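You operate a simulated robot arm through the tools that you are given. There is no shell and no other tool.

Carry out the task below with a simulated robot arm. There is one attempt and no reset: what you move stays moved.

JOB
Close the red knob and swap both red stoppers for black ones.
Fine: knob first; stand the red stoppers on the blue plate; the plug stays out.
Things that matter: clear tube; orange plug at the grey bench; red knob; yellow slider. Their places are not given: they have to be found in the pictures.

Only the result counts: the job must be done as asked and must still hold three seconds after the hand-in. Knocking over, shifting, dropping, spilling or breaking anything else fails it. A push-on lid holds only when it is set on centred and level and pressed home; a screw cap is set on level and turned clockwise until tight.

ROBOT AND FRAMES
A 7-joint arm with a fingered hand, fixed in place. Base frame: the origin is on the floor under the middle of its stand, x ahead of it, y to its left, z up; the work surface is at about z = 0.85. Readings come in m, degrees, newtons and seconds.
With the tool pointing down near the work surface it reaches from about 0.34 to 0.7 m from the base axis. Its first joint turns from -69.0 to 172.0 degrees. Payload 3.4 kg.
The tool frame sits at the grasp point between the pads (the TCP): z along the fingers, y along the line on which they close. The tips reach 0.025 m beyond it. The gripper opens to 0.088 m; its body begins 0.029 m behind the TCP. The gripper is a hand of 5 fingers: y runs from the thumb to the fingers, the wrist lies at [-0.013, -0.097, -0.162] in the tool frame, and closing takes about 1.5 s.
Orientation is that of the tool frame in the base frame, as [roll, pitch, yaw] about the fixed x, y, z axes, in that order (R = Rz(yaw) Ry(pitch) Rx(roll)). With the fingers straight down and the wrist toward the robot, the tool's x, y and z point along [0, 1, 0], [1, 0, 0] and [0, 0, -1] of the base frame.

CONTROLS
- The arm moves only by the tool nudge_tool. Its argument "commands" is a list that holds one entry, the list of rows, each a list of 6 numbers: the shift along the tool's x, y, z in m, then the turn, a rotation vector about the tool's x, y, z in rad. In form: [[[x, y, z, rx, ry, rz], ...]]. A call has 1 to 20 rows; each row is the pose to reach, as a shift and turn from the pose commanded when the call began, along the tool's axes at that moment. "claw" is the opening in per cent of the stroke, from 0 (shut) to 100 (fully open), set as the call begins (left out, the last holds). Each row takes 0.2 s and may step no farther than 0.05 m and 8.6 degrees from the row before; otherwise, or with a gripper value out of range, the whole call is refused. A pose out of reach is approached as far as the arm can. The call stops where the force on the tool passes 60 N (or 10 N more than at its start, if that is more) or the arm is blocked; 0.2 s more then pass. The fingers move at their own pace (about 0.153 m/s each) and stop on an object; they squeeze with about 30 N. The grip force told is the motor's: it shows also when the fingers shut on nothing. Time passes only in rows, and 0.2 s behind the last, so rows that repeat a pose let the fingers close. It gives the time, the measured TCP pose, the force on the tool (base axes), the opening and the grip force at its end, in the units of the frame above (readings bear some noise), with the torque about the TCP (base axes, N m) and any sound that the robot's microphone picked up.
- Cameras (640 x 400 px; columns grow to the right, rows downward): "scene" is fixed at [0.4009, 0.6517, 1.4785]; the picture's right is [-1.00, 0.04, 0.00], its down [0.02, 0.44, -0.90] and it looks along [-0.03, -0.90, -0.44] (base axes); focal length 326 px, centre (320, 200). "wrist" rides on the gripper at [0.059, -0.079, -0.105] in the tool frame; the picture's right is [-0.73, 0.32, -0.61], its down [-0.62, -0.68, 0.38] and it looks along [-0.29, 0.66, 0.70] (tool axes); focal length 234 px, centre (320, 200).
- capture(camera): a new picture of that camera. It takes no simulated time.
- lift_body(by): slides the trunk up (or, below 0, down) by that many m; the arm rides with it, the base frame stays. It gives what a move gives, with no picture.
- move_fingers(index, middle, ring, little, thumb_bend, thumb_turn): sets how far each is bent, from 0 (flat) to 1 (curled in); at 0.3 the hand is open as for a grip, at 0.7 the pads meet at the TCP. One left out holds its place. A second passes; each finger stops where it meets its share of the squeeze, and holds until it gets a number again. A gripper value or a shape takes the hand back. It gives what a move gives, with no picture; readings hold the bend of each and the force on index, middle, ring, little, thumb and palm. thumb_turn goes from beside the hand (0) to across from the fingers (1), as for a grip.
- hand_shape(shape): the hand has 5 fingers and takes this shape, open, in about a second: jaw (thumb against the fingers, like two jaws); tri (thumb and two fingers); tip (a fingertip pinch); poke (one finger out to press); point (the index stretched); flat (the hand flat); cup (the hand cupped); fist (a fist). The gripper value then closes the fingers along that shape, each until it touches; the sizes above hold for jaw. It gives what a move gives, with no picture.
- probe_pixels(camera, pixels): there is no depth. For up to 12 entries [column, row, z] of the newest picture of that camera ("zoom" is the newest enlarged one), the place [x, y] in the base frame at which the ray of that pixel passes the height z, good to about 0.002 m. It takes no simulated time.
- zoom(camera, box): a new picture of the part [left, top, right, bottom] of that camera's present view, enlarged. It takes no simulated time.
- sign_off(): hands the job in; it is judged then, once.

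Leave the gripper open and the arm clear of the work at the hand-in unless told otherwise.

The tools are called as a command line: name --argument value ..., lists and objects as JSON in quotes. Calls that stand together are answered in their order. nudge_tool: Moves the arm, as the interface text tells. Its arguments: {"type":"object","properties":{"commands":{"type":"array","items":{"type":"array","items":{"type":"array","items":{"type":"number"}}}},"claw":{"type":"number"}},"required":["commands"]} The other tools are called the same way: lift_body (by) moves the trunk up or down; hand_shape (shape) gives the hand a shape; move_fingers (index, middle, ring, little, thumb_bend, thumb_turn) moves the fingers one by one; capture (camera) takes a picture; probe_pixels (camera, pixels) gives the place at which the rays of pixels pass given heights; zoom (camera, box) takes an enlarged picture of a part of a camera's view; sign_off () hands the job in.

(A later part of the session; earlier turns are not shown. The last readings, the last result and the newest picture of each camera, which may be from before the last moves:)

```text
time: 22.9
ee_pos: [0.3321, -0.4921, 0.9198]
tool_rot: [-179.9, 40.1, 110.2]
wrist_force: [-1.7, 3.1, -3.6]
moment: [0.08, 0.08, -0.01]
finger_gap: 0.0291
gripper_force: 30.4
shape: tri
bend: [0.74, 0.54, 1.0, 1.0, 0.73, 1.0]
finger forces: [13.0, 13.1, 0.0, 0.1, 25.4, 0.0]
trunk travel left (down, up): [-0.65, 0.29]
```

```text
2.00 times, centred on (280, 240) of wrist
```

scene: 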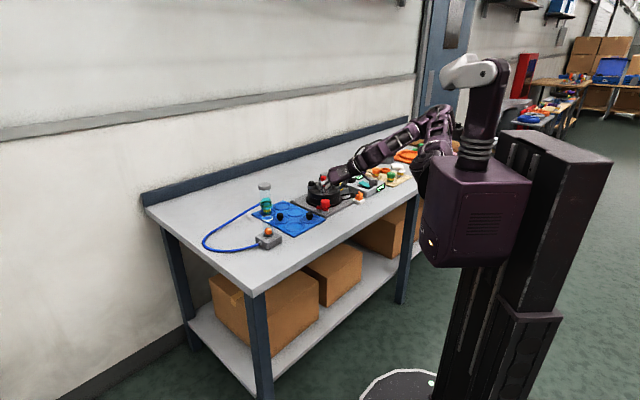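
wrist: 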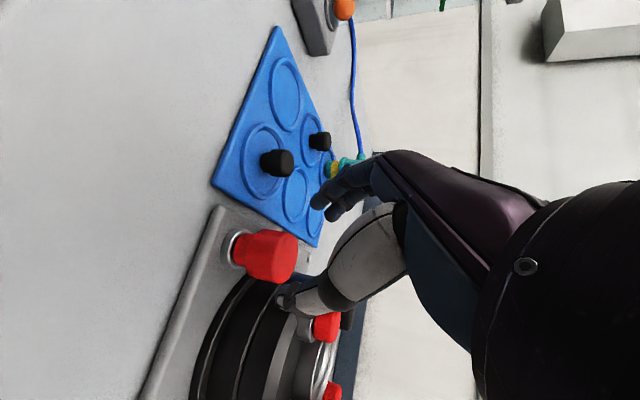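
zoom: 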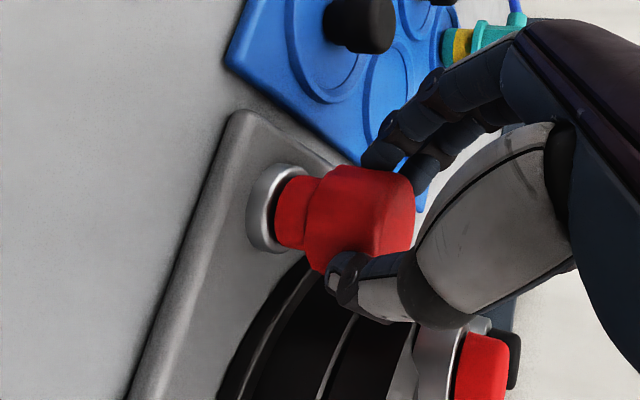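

Firm grip (thumb 25 N, fingers 13 N each). I'll turn clockwise (seen from above) about the knob's vertical axis, first by about 24°, and watch the torque and the sound.

nudge_tool --commands '[[[-0.0001, 0.0021, 0.0001, 0.09, 0, 0.1072], [-0.0005, 0.0041, 0.0004, 0.18, 0, 0.2145], [-0.001, 0.006, 0.0008, 0.27, 0, 0.3217], [-0.001, 0.006, 0.0008, 0.27, 0, 0.3217]]]'

zoom --camera "scene" --box '[305, 175, 355, 220]'

zoom --camera "wrist" --box '[190, 140, 370, 340]'

```text
time: 23.9
ee_pos: [0.3376, -0.4918, 0.9188]
tool_rot: [179.9, 39.9, 86.0]
wrist_force: [4.4, 1.5, -3.0]
moment: [0.04, -0.05, 0.08]
finger_gap: 0.0283
gripper_force: 30.2
shape: tri
bend: [0.74, 0.54, 1.0, 1.0, 0.73, 1.0]
finger forces: [13.8, 14.9, 0.0, 0.1, 23.5, 0.0]
trunk travel left (down, up): [-0.65, 0.29]
```

```text
8.89 times, centred on (330, 198) of scene
```

zoom: 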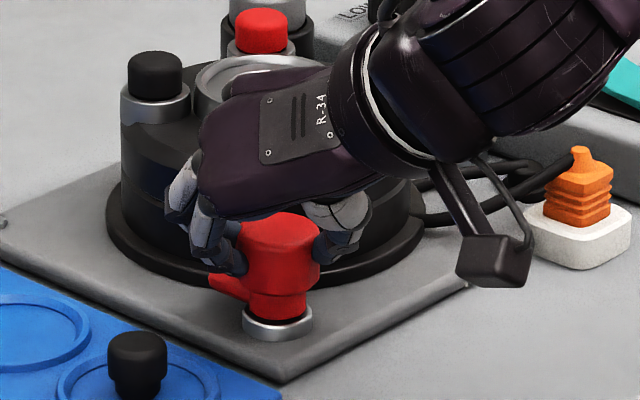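

```text
2.00 times, centred on (280, 240) of wrist
```

zoom: 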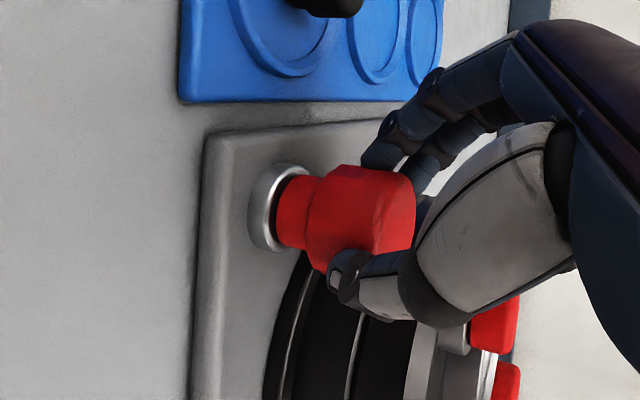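

The knob turned with the hand: the tab has moved and the torque is low. I'll turn clockwise another 24° and watch again.

nudge_tool --commands '[[[-0.0001, 0.0021, 0.0001, 0.09, 0, 0.1072], [-0.0004, 0.0041, 0.0004, 0.18, 0, 0.2145], [-0.001, 0.006, 0.0008, 0.27, 0, 0.3217], [-0.001, 0.006, 0.0008, 0.27, 0, 0.3217]]]'

zoom --camera "scene" --box '[305, 175, 355, 220]'

```text
time: 24.9
ee_pos: [0.3402, -0.4982, 0.921]
tool_rot: [179.9, 40.1, 62.8]
wrist_force: [20.7, 21.1, -6.4]
moment: [0.7, -0.05, 0.18]
finger_gap: 0.0289
gripper_force: 30.0
shape: tri
bend: [0.73, 0.52, 1.0, 1.0, 0.78, 0.96]
finger forces: [20.5, 16.9, 0.1, 0.0, 31.3, 0.0]
out of reach, approached as far as the arm can: row 3, 4
trunk travel left (down, up): [-0.65, 0.29]
```

```text
8.89 times, centred on (330, 198) of scene
```

zoom: 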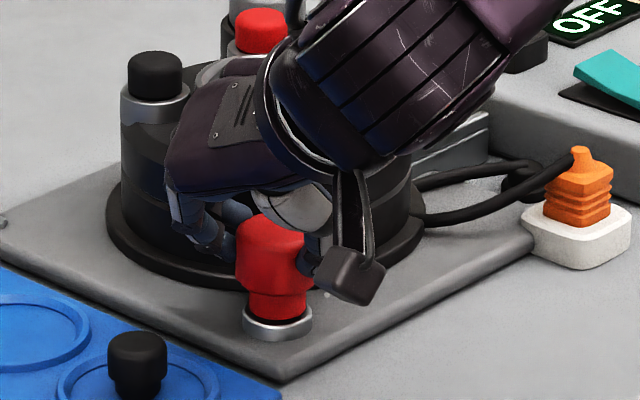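

The arm ran to a joint limit in the last rows and is pushing sideways at about 20 N, but it turned about 47° in total. I'll release, then back straight off along the fingers.

nudge_tool --commands '[[[0, 0, 0, 0, 0, 0], [0, 0, 0, 0, 0, 0], [0, 0, 0, 0, 0, 0], [0, 0, 0, 0, 0, 0], [0, 0, 0, 0, 0, 0]]]' --claw 65

zoom --camera "scene" --box '[305, 175, 355, 220]'

zoom --camera "wrist" --box '[190, 140, 370, 340]'

```text
time: 26.1
ee_pos: [0.3356, -0.5018, 0.9234]
tool_rot: [179.7, 40.4, 62.5]
wrist_force: [-0.3, 0.2, -0.2]
moment: [-0.02, -0.02, -0.03]
finger_gap: 0.0568
gripper_force: 0.1
shape: tri
bend: [0.73, 0.39, 0.99, 0.99, 0.62, 1.0]
finger forces: [0.1, 0.0, 0.0, 0.0, 0.0, 0.0]
trunk travel left (down, up): [-0.65, 0.29]
```

```text
8.89 times, centred on (330, 198) of scene
```

zoom: 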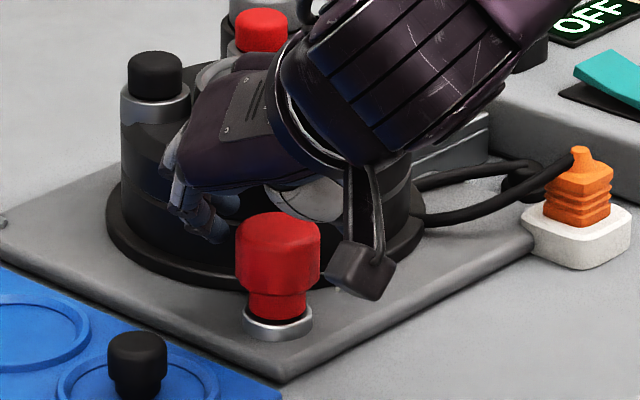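

```text
2.00 times, centred on (280, 240) of wrist
```

zoom: 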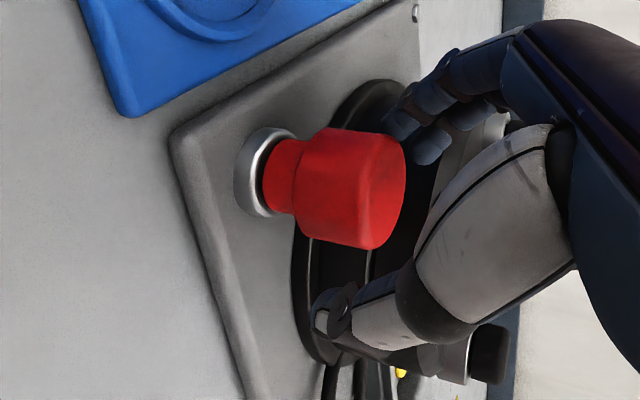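

Released cleanly. I'll back away along the tool axis by 0.1 m.

nudge_tool --commands '[[[0, 0, -0.02, 0, 0, 0], [0, 0, -0.05, 0, 0, 0], [0, 0, -0.08, 0, 0, 0], [0, 0, -0.11, 0, 0, 0], [0, 0, -0.11, 0, 0, 0]]]'

capture --camera "scene"

zoom --camera "scene" --box '[305, 175, 355, 220]'

capture --camera "wrist"

```text
time: 27.3
ee_pos: [0.3683, -0.4396, 1.0058]
tool_rot: [-180.0, 39.9, 61.9]
wrist_force: [0.1, 0.2, 0.9]
moment: [0.0, 0.02, 0.01]
finger_gap: 0.0567
gripper_force: 0.0
shape: tri
bend: [0.73, 0.39, 0.99, 0.99, 0.62, 1.0]
finger forces: [0.1, 0.0, 0.1, 0.0, 0.0, 0.1]
trunk travel left (down, up): [-0.65, 0.29]
```

```text
taken
```

scene: 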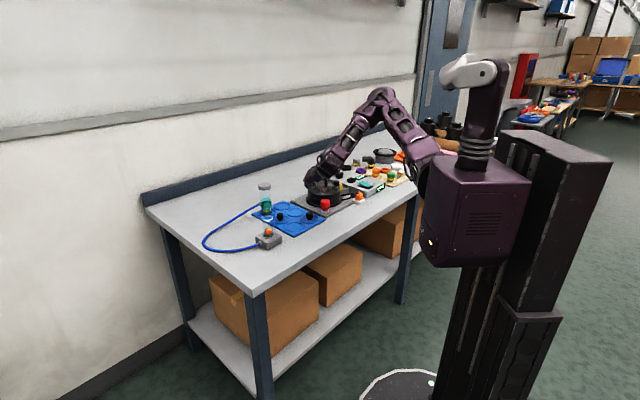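

```text
8.89 times, centred on (330, 198) of scene
```

zoom: 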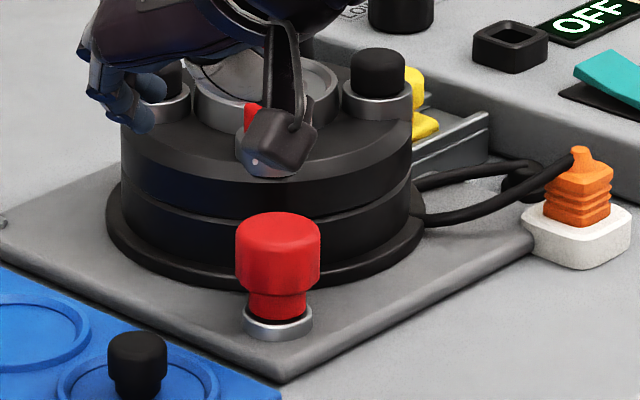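

```text
taken
```

wrist: 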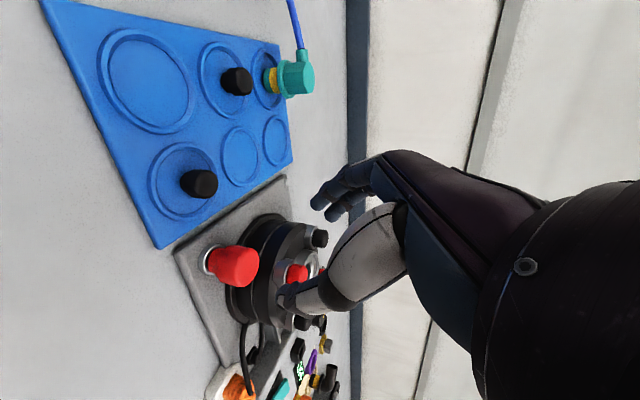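

The tab is now hidden behind the knob. I'll un-tilt and lift the hand, turning toward yaw 20, to get a view from above.

nudge_tool --commands '[[[-0.0129, 0, -0.0153, 0, 0.14, 0], [-0.0257, 0, -0.0306, 0, 0.28, 0], [-0.0386, 0, -0.046, 0, 0.42, 0], [-0.0514, 0, -0.0613, 0, 0.56, 0], [-0.0643, 0, -0.0766, 0, 0.698, 0], [-0.0643, 0, -0.0766, 0, 0.698, 0]]]'

nudge_tool --commands '[[[-0.02, 0, 0, 0, 0, 0.14], [-0.05, 0, 0, 0, 0, 0.28], [-0.08, 0, 0, 0, 0, 0.42], [-0.11, 0, 0, 0, 0, 0.56], [-0.14, 0, 0, 0, 0, 0.7], [-0.14, 0, 0, 0, 0, 0.7]]]'

capture --camera "wrist"

```text
time: 28.7
ee_pos: [0.3703, -0.4379, 1.1056]
tool_rot: [180.0, -0.1, 62.1]
wrist_force: [-0.2, 0.3, -0.6]
moment: [0.03, 0.0, 0.0]
finger_gap: 0.0568
gripper_force: 0.1
shape: tri
bend: [0.73, 0.39, 0.99, 0.99, 0.62, 1.0]
finger forces: [0.0, 0.0, 0.1, 0.0, 0.0, 0.0]
trunk travel left (down, up): [-0.65, 0.29]
```

```text
time: 30.1
ee_pos: [0.304, -0.5631, 1.1059]
tool_rot: [179.9, 0.0, 21.7]
wrist_force: [-1.0, -0.6, -0.5]
moment: [0.0, 0.02, -0.02]
finger_gap: 0.057
gripper_force: 0.0
shape: tri
bend: [0.73, 0.39, 0.99, 0.99, 0.62, 1.0]
finger forces: [0.0, 0.0, 0.1, 0.0, 0.0, 0.0]
trunk travel left (down, up): [-0.65, 0.29]
```

```text
taken
```

wrist: 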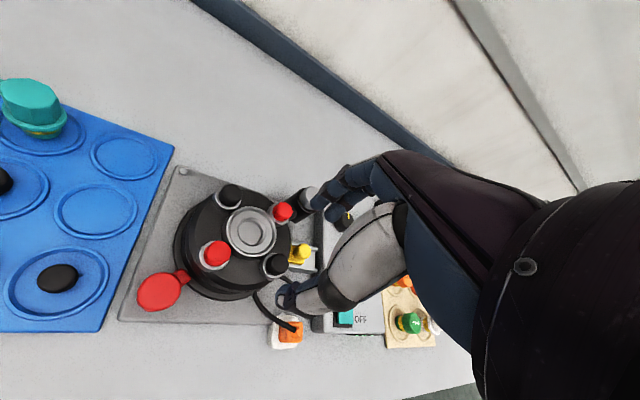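

zoom --camera "wrist" --box '[120, 230, 230, 330]'

probe_pixels --camera "wrist" --pixels '[[158, 292, 0.913], [184, 275, 0.887], [213, 251, 0.945], [283, 211, 0.945], [275, 264, 0.945], [231, 193, 0.945], [158, 292, 0.905]]'

```text
4.00 times, centred on (175, 280) of wrist
```

zoom: 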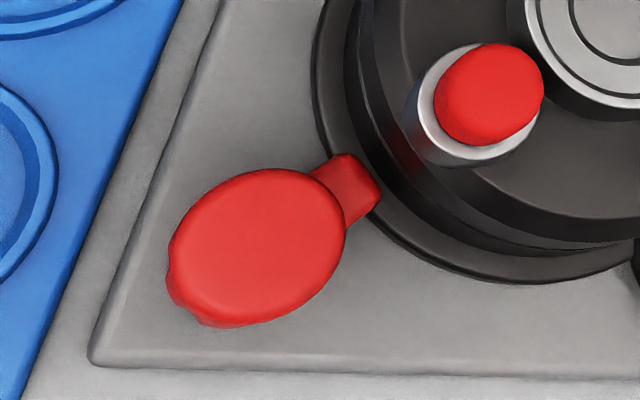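

```text
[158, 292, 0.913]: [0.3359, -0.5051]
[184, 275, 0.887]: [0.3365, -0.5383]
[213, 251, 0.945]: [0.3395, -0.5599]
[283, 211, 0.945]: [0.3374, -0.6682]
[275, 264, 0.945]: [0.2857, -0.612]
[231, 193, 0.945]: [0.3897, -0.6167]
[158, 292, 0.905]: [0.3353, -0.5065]
```

From above, the tab now points straight at the drum (-y), and the knob is at (0.336, -0.506). It needs turning further clockwise until it stops. I'll come in vertically this time, with yaw around -45 so the fingers are clear of the front stopper, starting at z = 1.05.

nudge_tool --commands '[[[0.006, -0.005, 0.007, 0, 0, 0.1455], [0.0127, -0.0103, 0.014, 0, 0, 0.291], [0.019, -0.0154, 0.021, 0, 0, 0.4365], [0.0254, -0.0205, 0.028, 0, 0, 0.582], [0.0317, -0.0257, 0.035, 0, 0, 0.7275], [0.038, -0.0308, 0.042, 0, 0, 0.873], [0.0444, -0.036, 0.049, 0, 0, 1.0185], [0.0508, -0.0411, 0.056, 0, 0, 1.164], [0.0508, -0.0411, 0.056, 0, 0, 1.164]]]'

capture --camera "wrist"

zoom --camera "scene" --box '[295, 145, 365, 215]'

```text
time: 32.1
ee_pos: [0.3348, -0.5052, 1.051]
tool_rot: [-179.9, 0.0, -45.0]
wrist_force: [-0.4, 0.0, -1.1]
moment: [0.03, 0.0, 0.02]
finger_gap: 0.0569
gripper_force: 0.0
shape: tri
bend: [0.73, 0.39, 0.99, 0.99, 0.62, 1.0]
finger forces: [0.0, 0.0, 0.0, 0.0, 0.1, 0.0]
trunk travel left (down, up): [-0.65, 0.29]
```

```text
taken
```

wrist: 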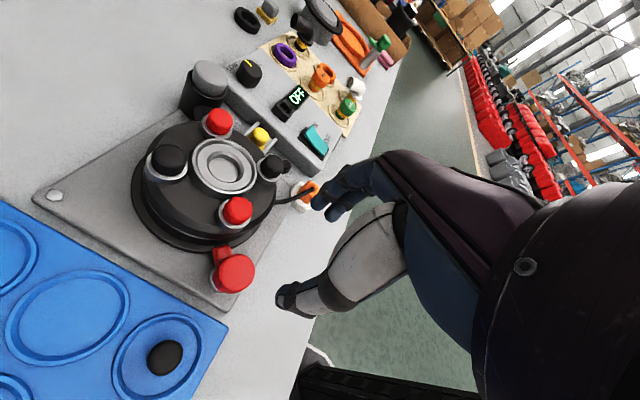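

```text
5.71 times, centred on (330, 180) of scene
```

zoom: 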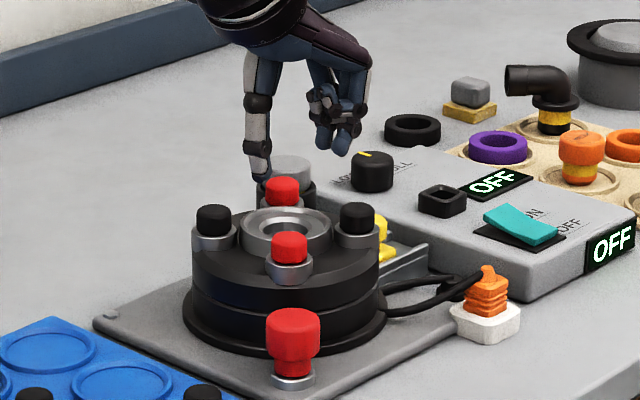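

Reachable. I'll descend 0.1 m over the knob (tips still above its top) and check alignment.

nudge_tool --commands '[[[0.0018, -0.0006, 0.03, 0, 0, 0], [0.0018, -0.0006, 0.06, 0, 0, 0], [0.0018, -0.0006, 0.085, 0, 0, 0], [0.0018, -0.0006, 0.1, 0, 0, 0], [0.0018, -0.0006, 0.1, 0, 0, 0]]]'

zoom --camera "wrist" --box '[190, 140, 390, 340]'

zoom --camera "scene" --box '[305, 170, 355, 215]'

```text
time: 33.3
ee_pos: [0.3372, -0.5074, 0.9506]
tool_rot: [-179.9, 0.0, -45.0]
wrist_force: [0.6, 0.1, -0.3]
moment: [-0.01, 0.01, -0.02]
finger_gap: 0.0569
gripper_force: 0.0
shape: tri
bend: [0.73, 0.39, 0.99, 0.99, 0.62, 1.0]
finger forces: [0.1, 0.0, 0.0, 0.1, 0.0, 0.1]
trunk travel left (down, up): [-0.65, 0.29]
```

```text
2.00 times, centred on (290, 240) of wrist
```

zoom: 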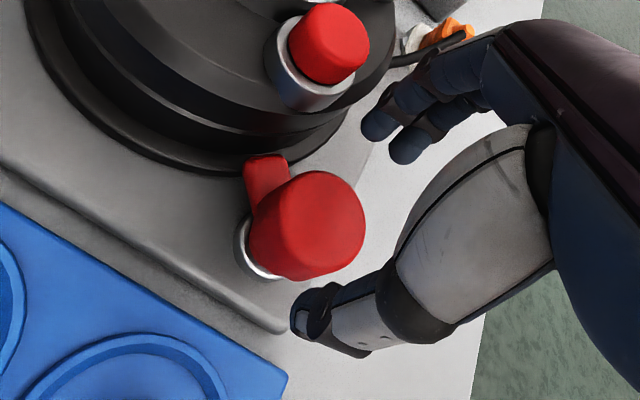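

```text
8.89 times, centred on (330, 192) of scene
```

zoom: 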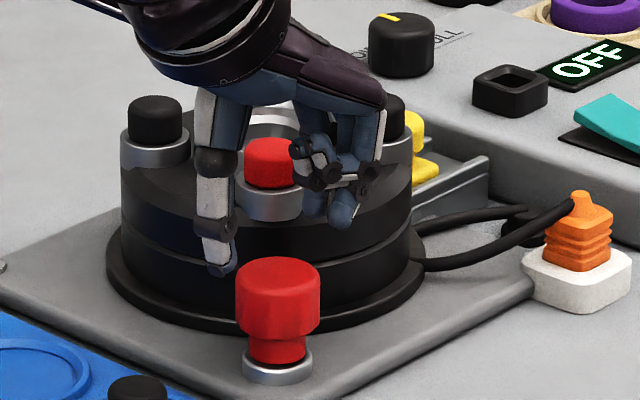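

Aligned: thumb and fingers straddle the knob. I'll descend to TCP z ≈ 0.921 and close the grip.

nudge_tool --commands '[[[0, 0, 0.015, 0, 0, 0], [0, 0, 0.0295, 0, 0, 0], [0, 0, 0.0295, 0, 0, 0]]]'

nudge_tool --commands '[[[0, 0, 0, 0, 0, 0], [0, 0, 0, 0, 0, 0], [0, 0, 0, 0, 0, 0], [0, 0, 0, 0, 0, 0], [0, 0, 0, 0, 0, 0], [0, 0, 0, 0, 0, 0], [0, 0, 0, 0, 0, 0]]]' --claw 0

zoom --camera "wrist" --box '[190, 140, 390, 340]'

zoom --camera "scene" --box '[305, 170, 355, 215]'

```text
time: 34.1
ee_pos: [0.3372, -0.5046, 0.9207]
tool_rot: [180.0, 0.0, -44.8]
wrist_force: [-0.2, 0.1, -0.1]
moment: [0.0, 0.02, -0.03]
finger_gap: 0.0571
gripper_force: 0.0
shape: tri
bend: [0.73, 0.39, 0.99, 0.99, 0.62, 1.0]
finger forces: [0.0, 0.1, 0.0, 0.0, 0.1, 0.0]
trunk travel left (down, up): [-0.65, 0.29]
```

```text
time: 35.7
ee_pos: [0.3382, -0.5065, 0.9203]
tool_rot: [180.0, 0.0, -44.8]
wrist_force: [-1.0, 2.0, -3.7]
moment: [0.06, 0.03, -0.03]
finger_gap: 0.0294
gripper_force: 30.1
shape: tri
bend: [0.74, 0.49, 1.0, 1.0, 0.74, 1.0]
finger forces: [13.3, 13.0, 0.0, 0.0, 28.0, 0.0]
trunk travel left (down, up): [-0.65, 0.29]
```

```text
2.00 times, centred on (290, 240) of wrist
```

zoom: 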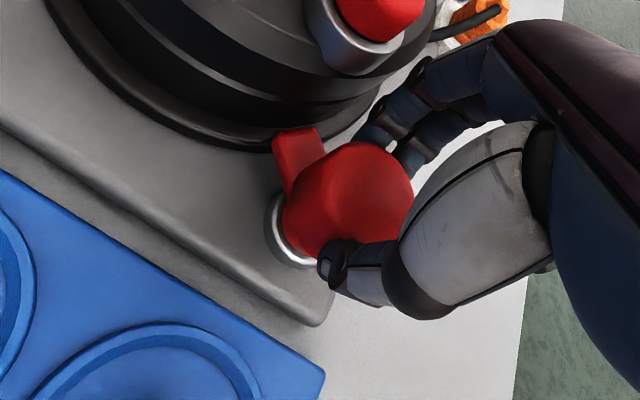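

```text
8.89 times, centred on (330, 192) of scene
```

zoom: 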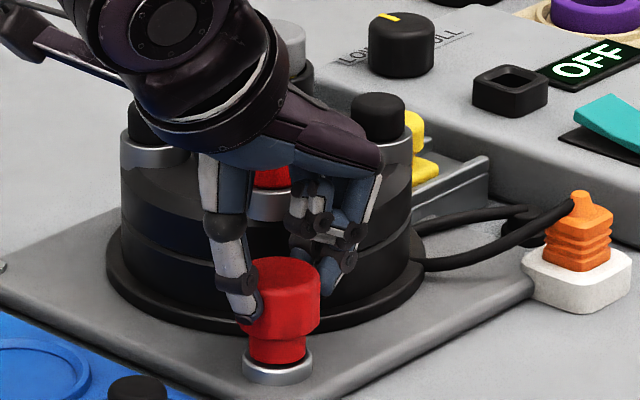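

Gripped. I'll rotate clockwise 16° in place and check the torque.

nudge_tool --commands '[[[0, 0, 0, 0, 0, 0.07], [0, 0, 0, 0, 0, 0.14], [0, 0, 0, 0, 0, 0.21], [0, 0, 0, 0, 0, 0.28], [0, 0, 0, 0, 0, 0.28]]]'

zoom --camera "wrist" --box '[190, 140, 390, 340]'

```text
time: 36.9
ee_pos: [0.3379, -0.5075, 0.9211]
tool_rot: [-180.0, 0.0, -60.8]
wrist_force: [7.7, -7.9, 2.0]
moment: [-0.2, -0.11, 0.26]
finger_gap: 0.0285
gripper_force: 29.8
shape: tri
bend: [0.75, 0.49, 1.0, 1.0, 0.74, 1.0]
finger forces: [13.6, 13.2, 0.0, 0.0, 29.6, 0.0]
trunk travel left (down, up): [-0.65, 0.29]
```

```text
2.00 times, centred on (290, 240) of wrist
```

zoom: 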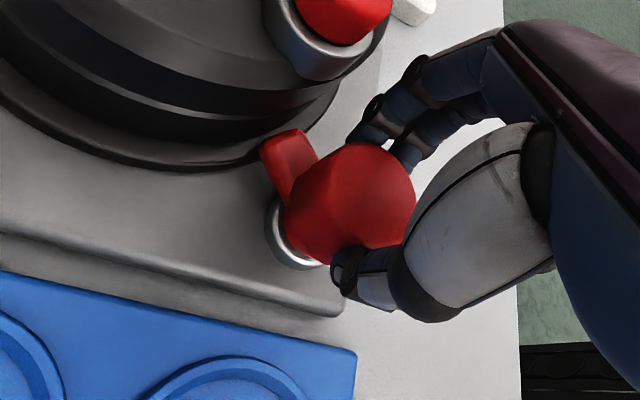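

The torque rose to 0.26 N·m and the tab seems to be lagging behind the hand, so it may be near a stop. I'll turn another 16° and compare.

nudge_tool --commands '[[[0, 0, 0, 0, 0, 0.07], [0, 0, 0, 0, 0, 0.14], [0, 0, 0, 0, 0, 0.21], [0, 0, 0, 0, 0, 0.28], [0, 0, 0, 0, 0, 0.28]]]'

zoom --camera "wrist" --box '[190, 140, 390, 340]'

```text
time: 38.1
ee_pos: [0.3369, -0.5084, 0.9188]
tool_rot: [179.9, 0.1, -76.9]
wrist_force: [7.9, -8.8, 1.0]
moment: [-0.24, -0.1, 0.29]
finger_gap: 0.0264
gripper_force: 30.0
shape: tri
bend: [0.75, 0.5, 1.0, 1.0, 0.74, 1.0]
finger forces: [17.8, 10.8, 0.0, 0.1, 27.5, 0.0]
trunk travel left (down, up): [-0.65, 0.29]
```

```text
2.00 times, centred on (290, 240) of wrist
```

zoom: 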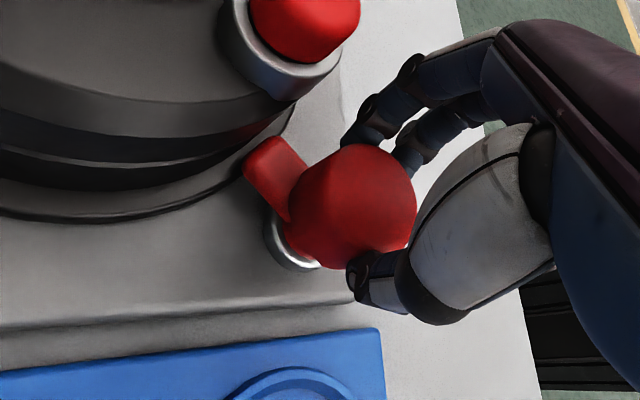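

The knob did not follow further: the tab still points at the drum and the torque stays at about 0.29 N·m. It is tight at its clockwise stop. I'll release, rise straight up and look.

nudge_tool --commands '[[[0, 0, 0, 0, 0, 0], [0, 0, 0, 0, 0, 0], [0, 0, 0, 0, 0, 0], [0, 0, 0, 0, 0, 0], [0, 0, -0.03, 0, 0, 0], [0, 0, -0.07, 0, 0, 0], [0, 0, -0.1, 0, 0, 0], [0, 0, -0.1, 0, 0, 0]]]' --claw 70

capture --camera "wrist"

zoom --camera "wrist" --box '[150, 180, 330, 340]'

zoom --camera "scene" --box '[305, 170, 355, 215]'

```text
time: 39.9
ee_pos: [0.3376, -0.5055, 1.0208]
tool_rot: [-180.0, 0.1, -76.9]
wrist_force: [-0.1, 0.8, -0.4]
moment: [0.0, -0.01, 0.0]
finger_gap: 0.0615
gripper_force: 0.1
shape: tri
bend: [0.27, 0.37, 0.99, 0.99, 0.58, 0.99]
finger forces: [0.1, 0.1, 0.1, 0.1, 0.0, 0.0]
trunk travel left (down, up): [-0.65, 0.29]
```

```text
taken
```

wrist: 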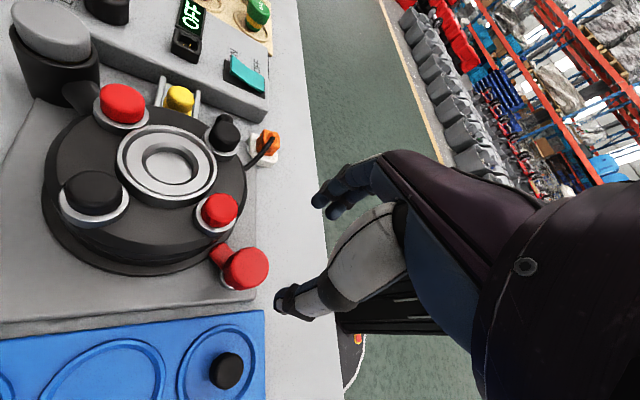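

```text
2.50 times, centred on (240, 260) of wrist
```

zoom: 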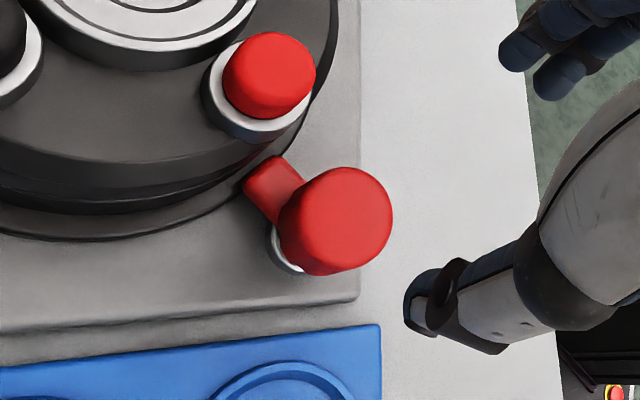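

```text
8.89 times, centred on (330, 192) of scene
```

zoom: 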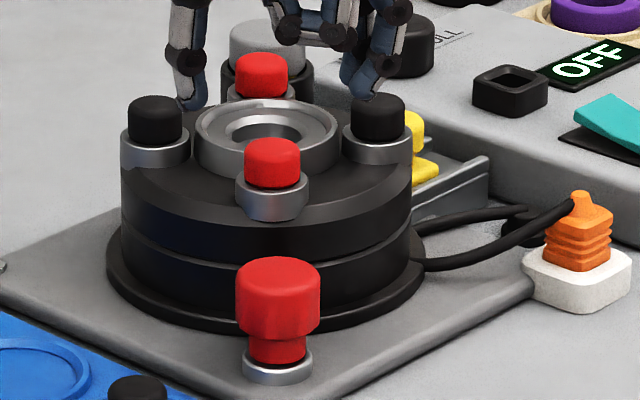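

I'll measure the tab direction from this view and check the ball in the tube.

probe_pixels --camera "wrist" --pixels '[[219.2, 248.8, 0.887], [217, 247, 0.883], [246.5, 268, 0.913], [246.5, 268, 0.908], [220, 210, 0.945], [226, 368, 0.883]]'

zoom --camera "scene" --box '[245, 175, 305, 255]'

```text
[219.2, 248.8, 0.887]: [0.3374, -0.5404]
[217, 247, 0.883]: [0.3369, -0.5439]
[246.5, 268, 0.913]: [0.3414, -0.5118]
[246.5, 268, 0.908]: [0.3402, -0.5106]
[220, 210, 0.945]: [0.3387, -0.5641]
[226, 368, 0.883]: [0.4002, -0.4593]
```

```text
5.00 times, centred on (275, 215) of scene
```

zoom: 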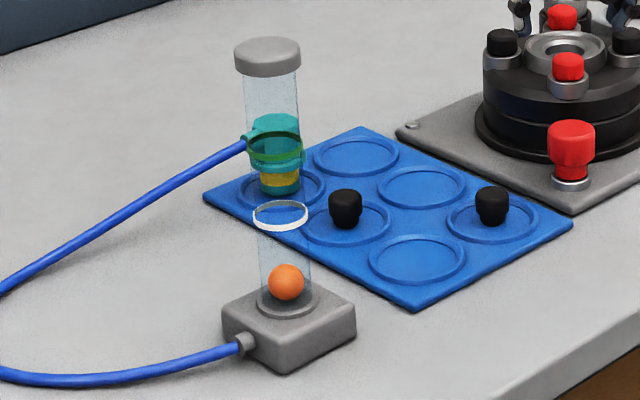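

The tab is at its stop and the ball rests at the tube's bottom. The knob step is done. Next come the stoppers: I'll rise a little and rotate back to yaw 30 (wrist toward the robot).

nudge_tool --commands '[[[0, 0, -0.02, 0, 0, -0.144], [0, 0, -0.04, 0, 0, -0.288], [0, 0, -0.06, 0, 0, -0.432], [0, 0, -0.06, 0, 0, -0.576], [0, 0, -0.06, 0, 0, -0.72], [0, 0, -0.06, 0, 0, -0.864], [0, 0, -0.06, 0, 0, -1.008], [0, 0, -0.06, 0, 0, -1.152], [0, 0, -0.06, 0, 0, -1.296], [0, 0, -0.06, 0, 0, -1.44], [0, 0, -0.06, 0, 0, -1.584], [0, 0, -0.06, 0, 0, -1.728], [0, 0, -0.06, 0, 0, -1.866], [0, 0, -0.06, 0, 0, -1.866]]]'

capture --camera "wrist"

zoom --camera "wrist" --box '[100, 130, 340, 330]'

```text
time: 42.9
ee_pos: [0.336, -0.5065, 1.0814]
tool_rot: [180.0, 0.0, 30.1]
wrist_force: [1.2, -0.5, -0.5]
moment: [-0.02, -0.01, 0.03]
finger_gap: 0.0615
gripper_force: 0.0
shape: tri
bend: [0.27, 0.37, 0.99, 0.99, 0.58, 0.99]
finger forces: [0.0, 0.1, 0.0, 0.0, 0.1, 0.0]
trunk travel left (down, up): [-0.65, 0.29]
```

```text
taken
```

wrist: 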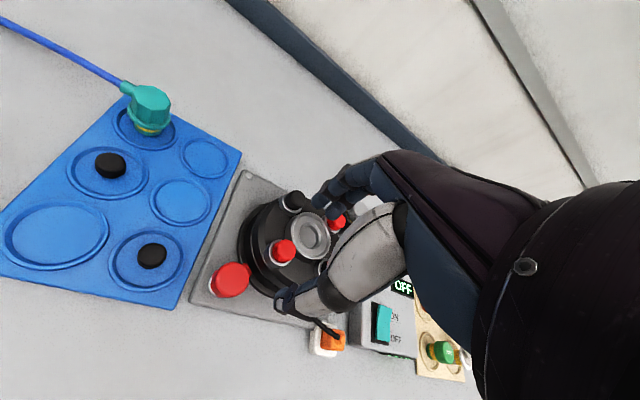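

```text
2.00 times, centred on (220, 230) of wrist
```

zoom: 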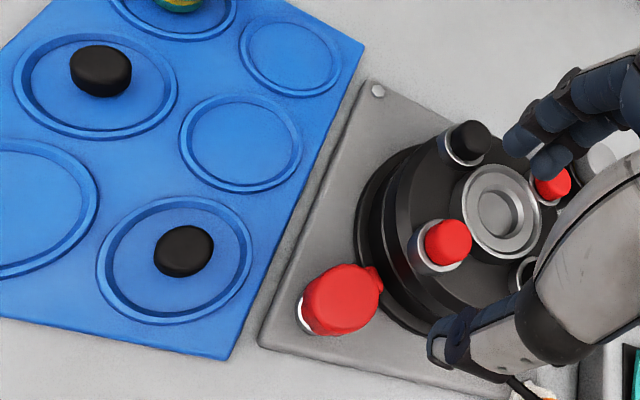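

I'll pre-shape the fingers to about 38% here in the air, and look at the tip spacing.

nudge_tool --commands '[[[0, 0, 0, 0, 0, 0], [0, 0, 0, 0, 0, 0], [0, 0, 0, 0, 0, 0], [0, 0, 0, 0, 0, 0], [0, 0, 0, 0, 0, 0]]]' --claw 38

zoom --camera "scene" --box '[300, 130, 350, 175]'

zoom --camera "wrist" --box '[250, 140, 430, 340]'

```text
time: 44.1
ee_pos: [0.3361, -0.5077, 1.0808]
tool_rot: [-179.9, 0.0, 30.0]
wrist_force: [0.7, 0.8, 0.7]
moment: [-0.04, -0.02, 0.03]
finger_gap: 0.0337
gripper_force: 0.0
shape: tri
bend: [0.74, 0.5, 0.99, 0.99, 0.73, 1.0]
finger forces: [0.0, 0.0, 0.1, 0.0, 0.1, 0.0]
trunk travel left (down, up): [-0.65, 0.29]
```

```text
8.89 times, centred on (325, 152) of scene
```

zoom: 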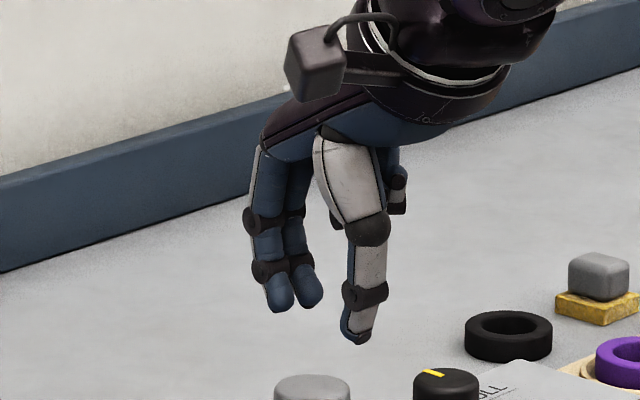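

```text
2.00 times, centred on (340, 240) of wrist
```

zoom: 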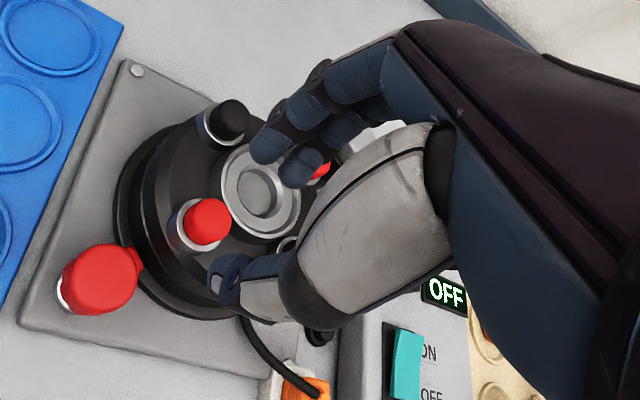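

At 38% the tip gap is about 34 mm and the tips sit about 28–32 mm below the TCP. I'll open slightly to 45% and move above the front red stopper A (0.3377, -0.563) at z = 1.02.

nudge_tool --commands '[[[-0.0088, 0.0162, 0.0, 0, 0, 0], [-0.0175, 0.0325, 0.02, 0, 0, 0], [-0.0263, 0.0487, 0.04, 0, 0, 0], [-0.0263, 0.0487, 0.06, 0, 0, 0], [-0.0263, 0.0487, 0.06, 0, 0, 0]]]' --claw 45

zoom --camera "scene" --box '[300, 150, 350, 195]'

zoom --camera "wrist" --box '[250, 140, 430, 340]'

```text
time: 45.3
ee_pos: [0.3394, -0.5617, 1.0204]
tool_rot: [-179.9, 0.0, 29.9]
wrist_force: [0.0, -0.6, 0.0]
moment: [-0.01, 0.01, -0.01]
finger_gap: 0.0392
gripper_force: 0.1
shape: tri
bend: [0.74, 0.47, 0.99, 0.99, 0.71, 1.0]
finger forces: [0.0, 0.0, 0.1, 0.0, 0.0, 0.1]
trunk travel left (down, up): [-0.65, 0.29]
```

```text
8.89 times, centred on (325, 172) of scene
```

zoom: 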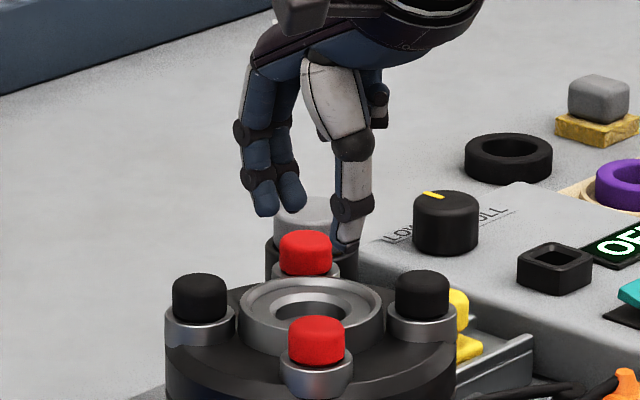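

```text
2.00 times, centred on (340, 240) of wrist
```

zoom: 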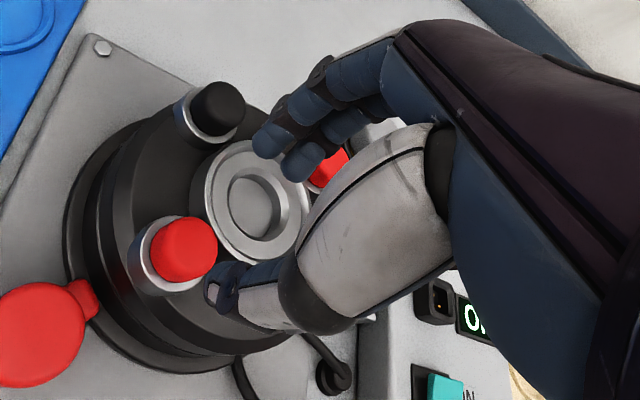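

Columns agree: stopper at 316, and the finger/thumb midpoint at about 312 in the zoom. I'll descend to TCP z ≈ 0.964.

nudge_tool --commands '[[[0, 0, 0.02, 0, 0, 0], [0, 0, 0.04, 0, 0, 0], [0, 0, 0.05, 0, 0, 0], [0, 0, 0.0565, 0, 0, 0], [0, 0, 0.0565, 0, 0, 0]]]'

zoom --camera "scene" --box '[300, 165, 350, 205]'

zoom --camera "wrist" --box '[250, 150, 400, 310]'

```text
time: 46.5
ee_pos: [0.339, -0.5621, 0.9644]
tool_rot: [-179.9, 0.0, 30.1]
wrist_force: [1.0, 0.3, 0.3]
moment: [0.01, 0.02, -0.01]
finger_gap: 0.039
gripper_force: 0.1
shape: tri
bend: [0.74, 0.47, 0.99, 0.99, 0.71, 1.0]
finger forces: [0.0, 0.0, 0.0, 0.1, 0.0, 0.0]
trunk travel left (down, up): [-0.65, 0.29]
```

```text
10.00 times, centred on (325, 185) of scene
```

zoom: 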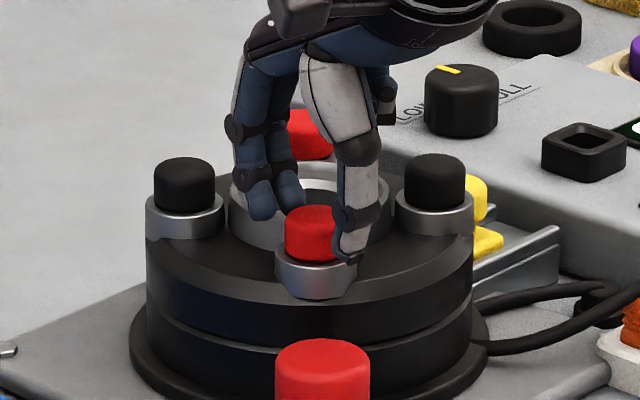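

```text
2.50 times, centred on (325, 230) of wrist
```

zoom: 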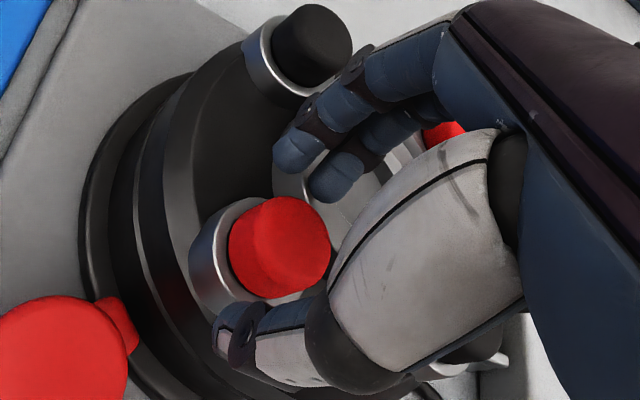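

The red head sits centred between thumb and fingers, with no contact yet. I'll close the grip.

nudge_tool --commands '[[[0, 0, 0, 0, 0, 0], [0, 0, 0, 0, 0, 0], [0, 0, 0, 0, 0, 0], [0, 0, 0, 0, 0, 0], [0, 0, 0, 0, 0, 0], [0, 0, 0, 0, 0, 0]]]' --claw 0

zoom --camera "scene" --box '[300, 165, 350, 205]'

zoom --camera "wrist" --box '[250, 150, 400, 310]'

```text
time: 47.9
ee_pos: [0.3387, -0.5618, 0.9636]
tool_rot: [-179.9, 0.0, 30.0]
wrist_force: [2.4, 4.0, -3.4]
moment: [0.11, 0.0, 0.05]
finger_gap: 0.0163
gripper_force: 30.2
shape: tri
bend: [0.73, 0.55, 1.0, 1.0, 0.74, 1.0]
finger forces: [11.3, 13.3, 0.1, 0.0, 27.5, 0.0]
trunk travel left (down, up): [-0.65, 0.29]
```

```text
10.00 times, centred on (325, 185) of scene
```

zoom: 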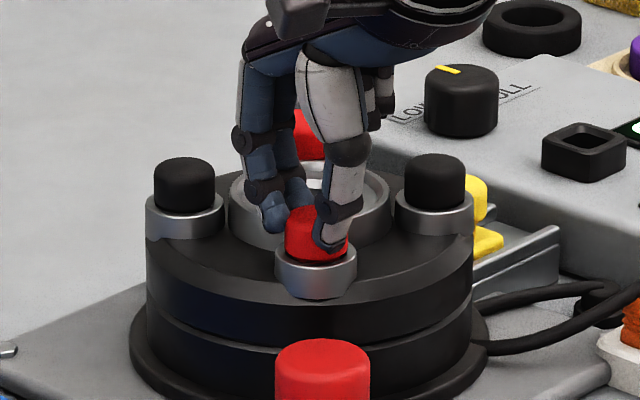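

```text
2.50 times, centred on (325, 230) of wrist
```

zoom: 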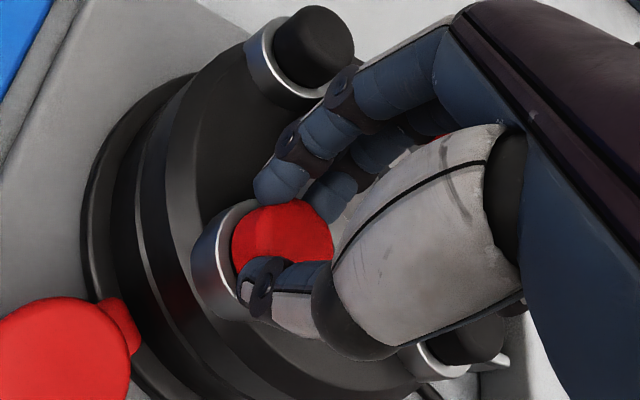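

Gripped with three contacts, at about 27 N. I'll pull straight up slowly and watch the force.

nudge_tool --commands '[[[0, 0, -0.003, 0, 0, 0], [0, 0, -0.006, 0, 0, 0], [0, 0, -0.01, 0, 0, 0], [0, 0, -0.015, 0, 0, 0], [0, 0, -0.02, 0, 0, 0], [0, 0, -0.03, 0, 0, 0], [0, 0, -0.04, 0, 0, 0]]]'

zoom --camera "scene" --box '[300, 155, 350, 195]'

```text
time: 49.5
ee_pos: [0.3382, -0.5614, 1.0061]
tool_rot: [180.0, 0.1, 30.0]
wrist_force: [0.2, 0.0, 0.1]
moment: [-0.01, -0.05, 0.0]
finger_gap: 0.0162
gripper_force: 30.3
shape: tri
bend: [0.73, 0.55, 1.0, 1.0, 0.75, 1.0]
finger forces: [9.7, 15.6, 0.1, 0.1, 26.8, 0.0]
trunk travel left (down, up): [-0.65, 0.29]
```

```text
10.00 times, centred on (325, 175) of scene
```

zoom: 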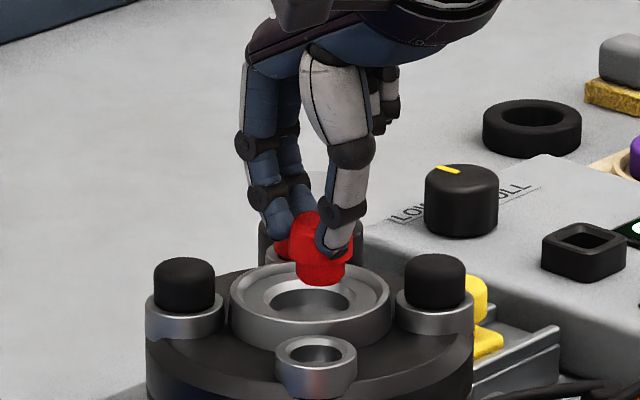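

The red stopper came out cleanly and hangs upright. I'll probe the open port's centre and the empty front slot on the plate.

probe_pixels --camera "scene" --pixels '[[324.6, 190.0, 0.928], [324.6, 190.0, 0.93], [294.5, 226.8, 0.853], [302.7, 210.8, 0.853], [284.8, 205.3, 0.853], [281.2, 219.6, 0.853], [310.4, 219.7, 0.853]]'

zoom --camera "scene" --box '[255, 195, 325, 245]'

```text
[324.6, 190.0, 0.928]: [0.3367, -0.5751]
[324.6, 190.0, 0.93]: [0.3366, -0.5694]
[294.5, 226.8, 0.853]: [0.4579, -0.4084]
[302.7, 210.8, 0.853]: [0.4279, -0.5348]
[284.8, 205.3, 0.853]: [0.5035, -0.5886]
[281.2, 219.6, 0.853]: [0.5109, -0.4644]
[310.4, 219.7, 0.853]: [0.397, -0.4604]
```

```text
8.00 times, centred on (290, 220) of scene
```

zoom: 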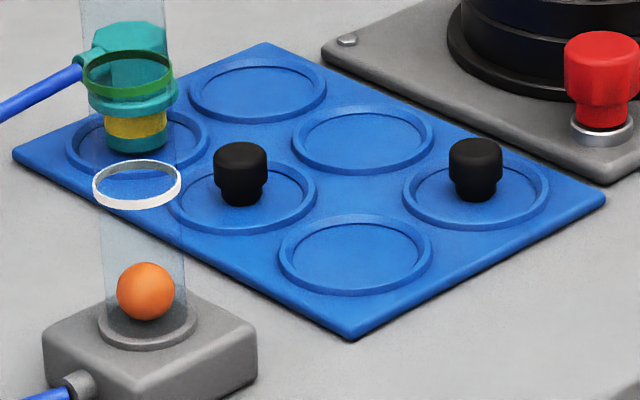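

The tall clear tube stands near (0.54, -0.29), so I'll use the empty middle-rear slot H at about (0.458, -0.511), well away from it. I'll lift a little and carry the red stopper there at about z = 1.03.

nudge_tool --commands '[[[0, 0, -0.025, 0, 0, 0], [0.03, 0.0035, -0.025, 0, 0, 0], [0.065, 0.0075, -0.025, 0, 0, 0], [0.1, 0.0115, -0.025, 0, 0, 0], [0.1302, 0.0151, -0.025, 0, 0, 0], [0.1302, 0.0151, 0.025, 0, 0, 0], [0.1302, 0.0151, 0.06, 0, 0, 0], [0.1302, 0.0151, 0.06, 0, 0, 0]]]'

zoom --camera "scene" --box '[265, 170, 335, 230]'

zoom --camera "wrist" --box '[200, 130, 420, 320]'

```text
time: 51.3
ee_pos: [0.4603, -0.5109, 0.9437]
tool_rot: [180.0, -0.1, 30.0]
wrist_force: [0.3, -0.4, -0.3]
moment: [0.02, 0.01, -0.02]
finger_gap: 0.0159
gripper_force: 30.1
shape: tri
bend: [0.73, 0.55, 1.0, 1.0, 0.75, 1.0]
finger forces: [11.2, 16.8, 0.0, 0.0, 26.0, 0.1]
out of reach, approached as far as the arm can: row 4
trunk travel left (down, up): [-0.65, 0.29]
```

```text
6.67 times, centred on (300, 200) of scene
```

zoom: 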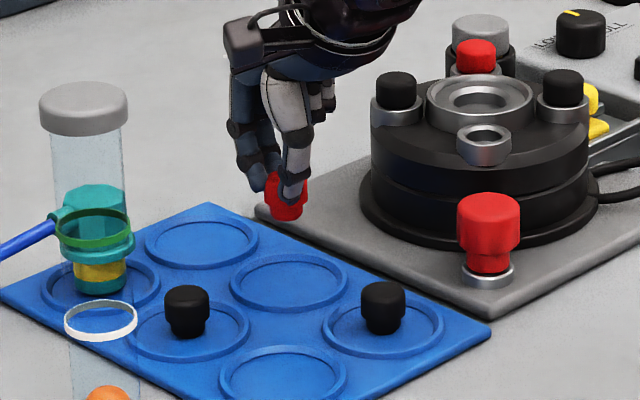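

```text
2.11 times, centred on (310, 225) of wrist
```

zoom: 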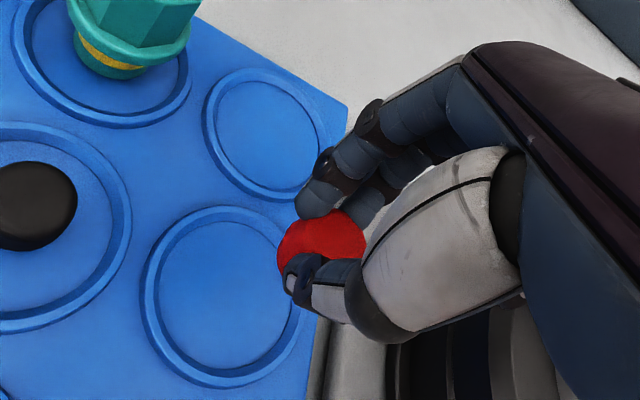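

It's over the slot region. I'll probe the slot ring in this zoomed wrist view to centre properly.

probe_pixels --camera "zoom" --pixels '[[225, 297, 0.858], [142, 297, 0.858], [305, 297, 0.858], [225, 207, 0.858], [225, 388, 0.858], [265, 135, 0.858]]'

```text
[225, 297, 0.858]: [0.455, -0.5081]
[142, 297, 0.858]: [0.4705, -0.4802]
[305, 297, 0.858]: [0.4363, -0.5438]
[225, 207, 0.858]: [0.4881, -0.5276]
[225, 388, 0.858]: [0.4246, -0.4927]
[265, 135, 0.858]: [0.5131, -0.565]
```

The slot centre is about (0.455, -0.510). I'll shift a few mm and descend to just above the plate, at TCP z ≈ 0.908.

nudge_tool --commands '[[[-0.0035, -0.002, 0.015, 0, 0, 0], [-0.0035, -0.002, 0.028, 0, 0, 0], [-0.0035, -0.002, 0.0355, 0, 0, 0], [-0.0035, -0.002, 0.0355, 0, 0, 0]]]'

zoom --camera "scene" --box '[275, 185, 325, 225]'

```text
time: 52.3
ee_pos: [0.4552, -0.5101, 0.9086]
tool_rot: [180.0, 0.1, 30.0]
wrist_force: [-0.1, 0.0, -0.1]
moment: [0.0, -0.01, -0.04]
finger_gap: 0.0161
gripper_force: 29.8
shape: tri
bend: [0.73, 0.55, 1.0, 1.0, 0.75, 1.0]
finger forces: [11.2, 16.9, 0.0, 0.0, 26.1, 0.0]
trunk travel left (down, up): [-0.65, 0.29]
```

```text
10.00 times, centred on (300, 205) of scene
```

zoom: 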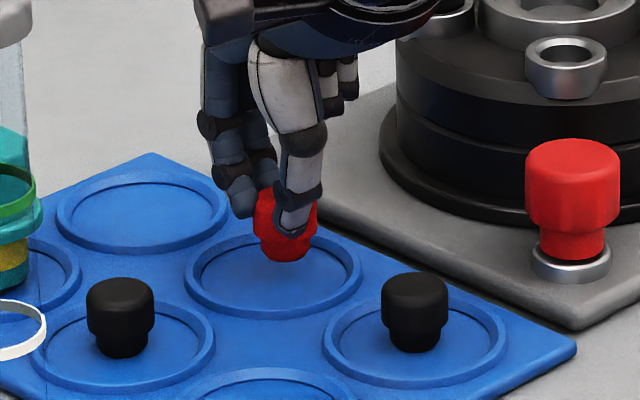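

It's hovering a few mm above. I'll lower in small steps, checking for contact force.

nudge_tool --commands '[[[0, 0, 0.002, 0, 0, 0], [0, 0, 0.004, 0, 0, 0], [0, 0, 0.005, 0, 0, 0], [0, 0, 0.005, 0, 0, 0]]]'

zoom --camera "scene" --box '[275, 185, 325, 225]'

```text
time: 53.3
ee_pos: [0.455, -0.5098, 0.9034]
tool_rot: [-179.9, 0.1, 30.0]
wrist_force: [0.6, -0.4, -0.7]
moment: [0.0, -0.01, 0.01]
finger_gap: 0.0159
gripper_force: 29.3
shape: tri
bend: [0.73, 0.55, 1.0, 1.0, 0.75, 1.0]
finger forces: [11.3, 16.9, 0.0, 0.0, 26.0, 0.0]
trunk travel left (down, up): [-0.65, 0.29]
```

```text
10.00 times, centred on (300, 205) of scene
```

zoom: 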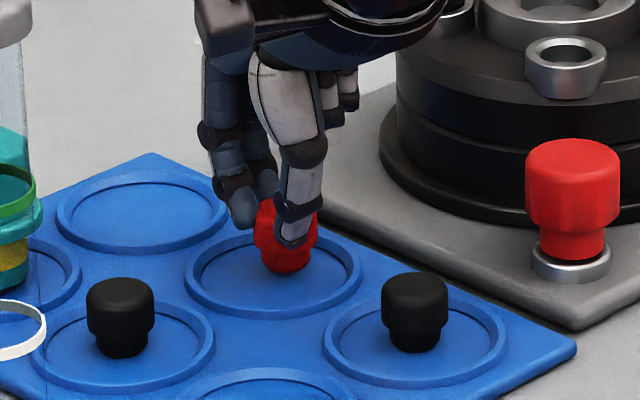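

No contact yet; it needs about 3–4 mm more. I'll continue gently.

nudge_tool --commands '[[[0, 0, 0.001, 0, 0, 0], [0, 0, 0.002, 0, 0, 0], [0, 0, 0.002, 0, 0, 0]]]'

nudge_tool --commands '[[[0, 0, 0.001, 0, 0, 0], [0, 0, 0.001, 0, 0, 0]]]'

nudge_tool --commands '[[[0, 0, 0.001, 0, 0, 0], [0, 0, 0.001, 0, 0, 0]]]'

```text
time: 54.1
ee_pos: [0.4558, -0.5094, 0.9022]
tool_rot: [-179.9, 0.0, 30.0]
wrist_force: [0.0, -0.3, -0.1]
moment: [0.05, 0.03, -0.02]
finger_gap: 0.016
gripper_force: 30.0
shape: tri
bend: [0.73, 0.55, 1.0, 1.0, 0.75, 1.0]
finger forces: [11.3, 17.0, 0.0, 0.0, 26.0, 0.0]
trunk travel left (down, up): [-0.65, 0.29]
```

```text
time: 54.7
ee_pos: [0.4539, -0.5096, 0.9016]
tool_rot: [179.9, 0.1, 29.8]
wrist_force: [0.7, -0.2, 0.9]
moment: [-0.05, 0.01, 0.03]
finger_gap: 0.0158
gripper_force: 29.9
shape: tri
bend: [0.73, 0.55, 1.0, 1.0, 0.75, 1.0]
finger forces: [11.3, 17.0, 0.0, 0.0, 26.0, 0.0]
trunk travel left (down, up): [-0.65, 0.29]
```

```text
time: 55.3
ee_pos: [0.4538, -0.5095, 0.8993]
tool_rot: [180.0, -0.1, 30.1]
wrist_force: [0.0, 1.2, -0.2]
moment: [0.02, 0.01, 0.02]
finger_gap: 0.0162
gripper_force: 30.2
shape: tri
bend: [0.73, 0.55, 1.0, 1.0, 0.75, 1.0]
finger forces: [11.3, 17.1, 0.1, 0.0, 26.1, 0.0]
trunk travel left (down, up): [-0.65, 0.29]
```

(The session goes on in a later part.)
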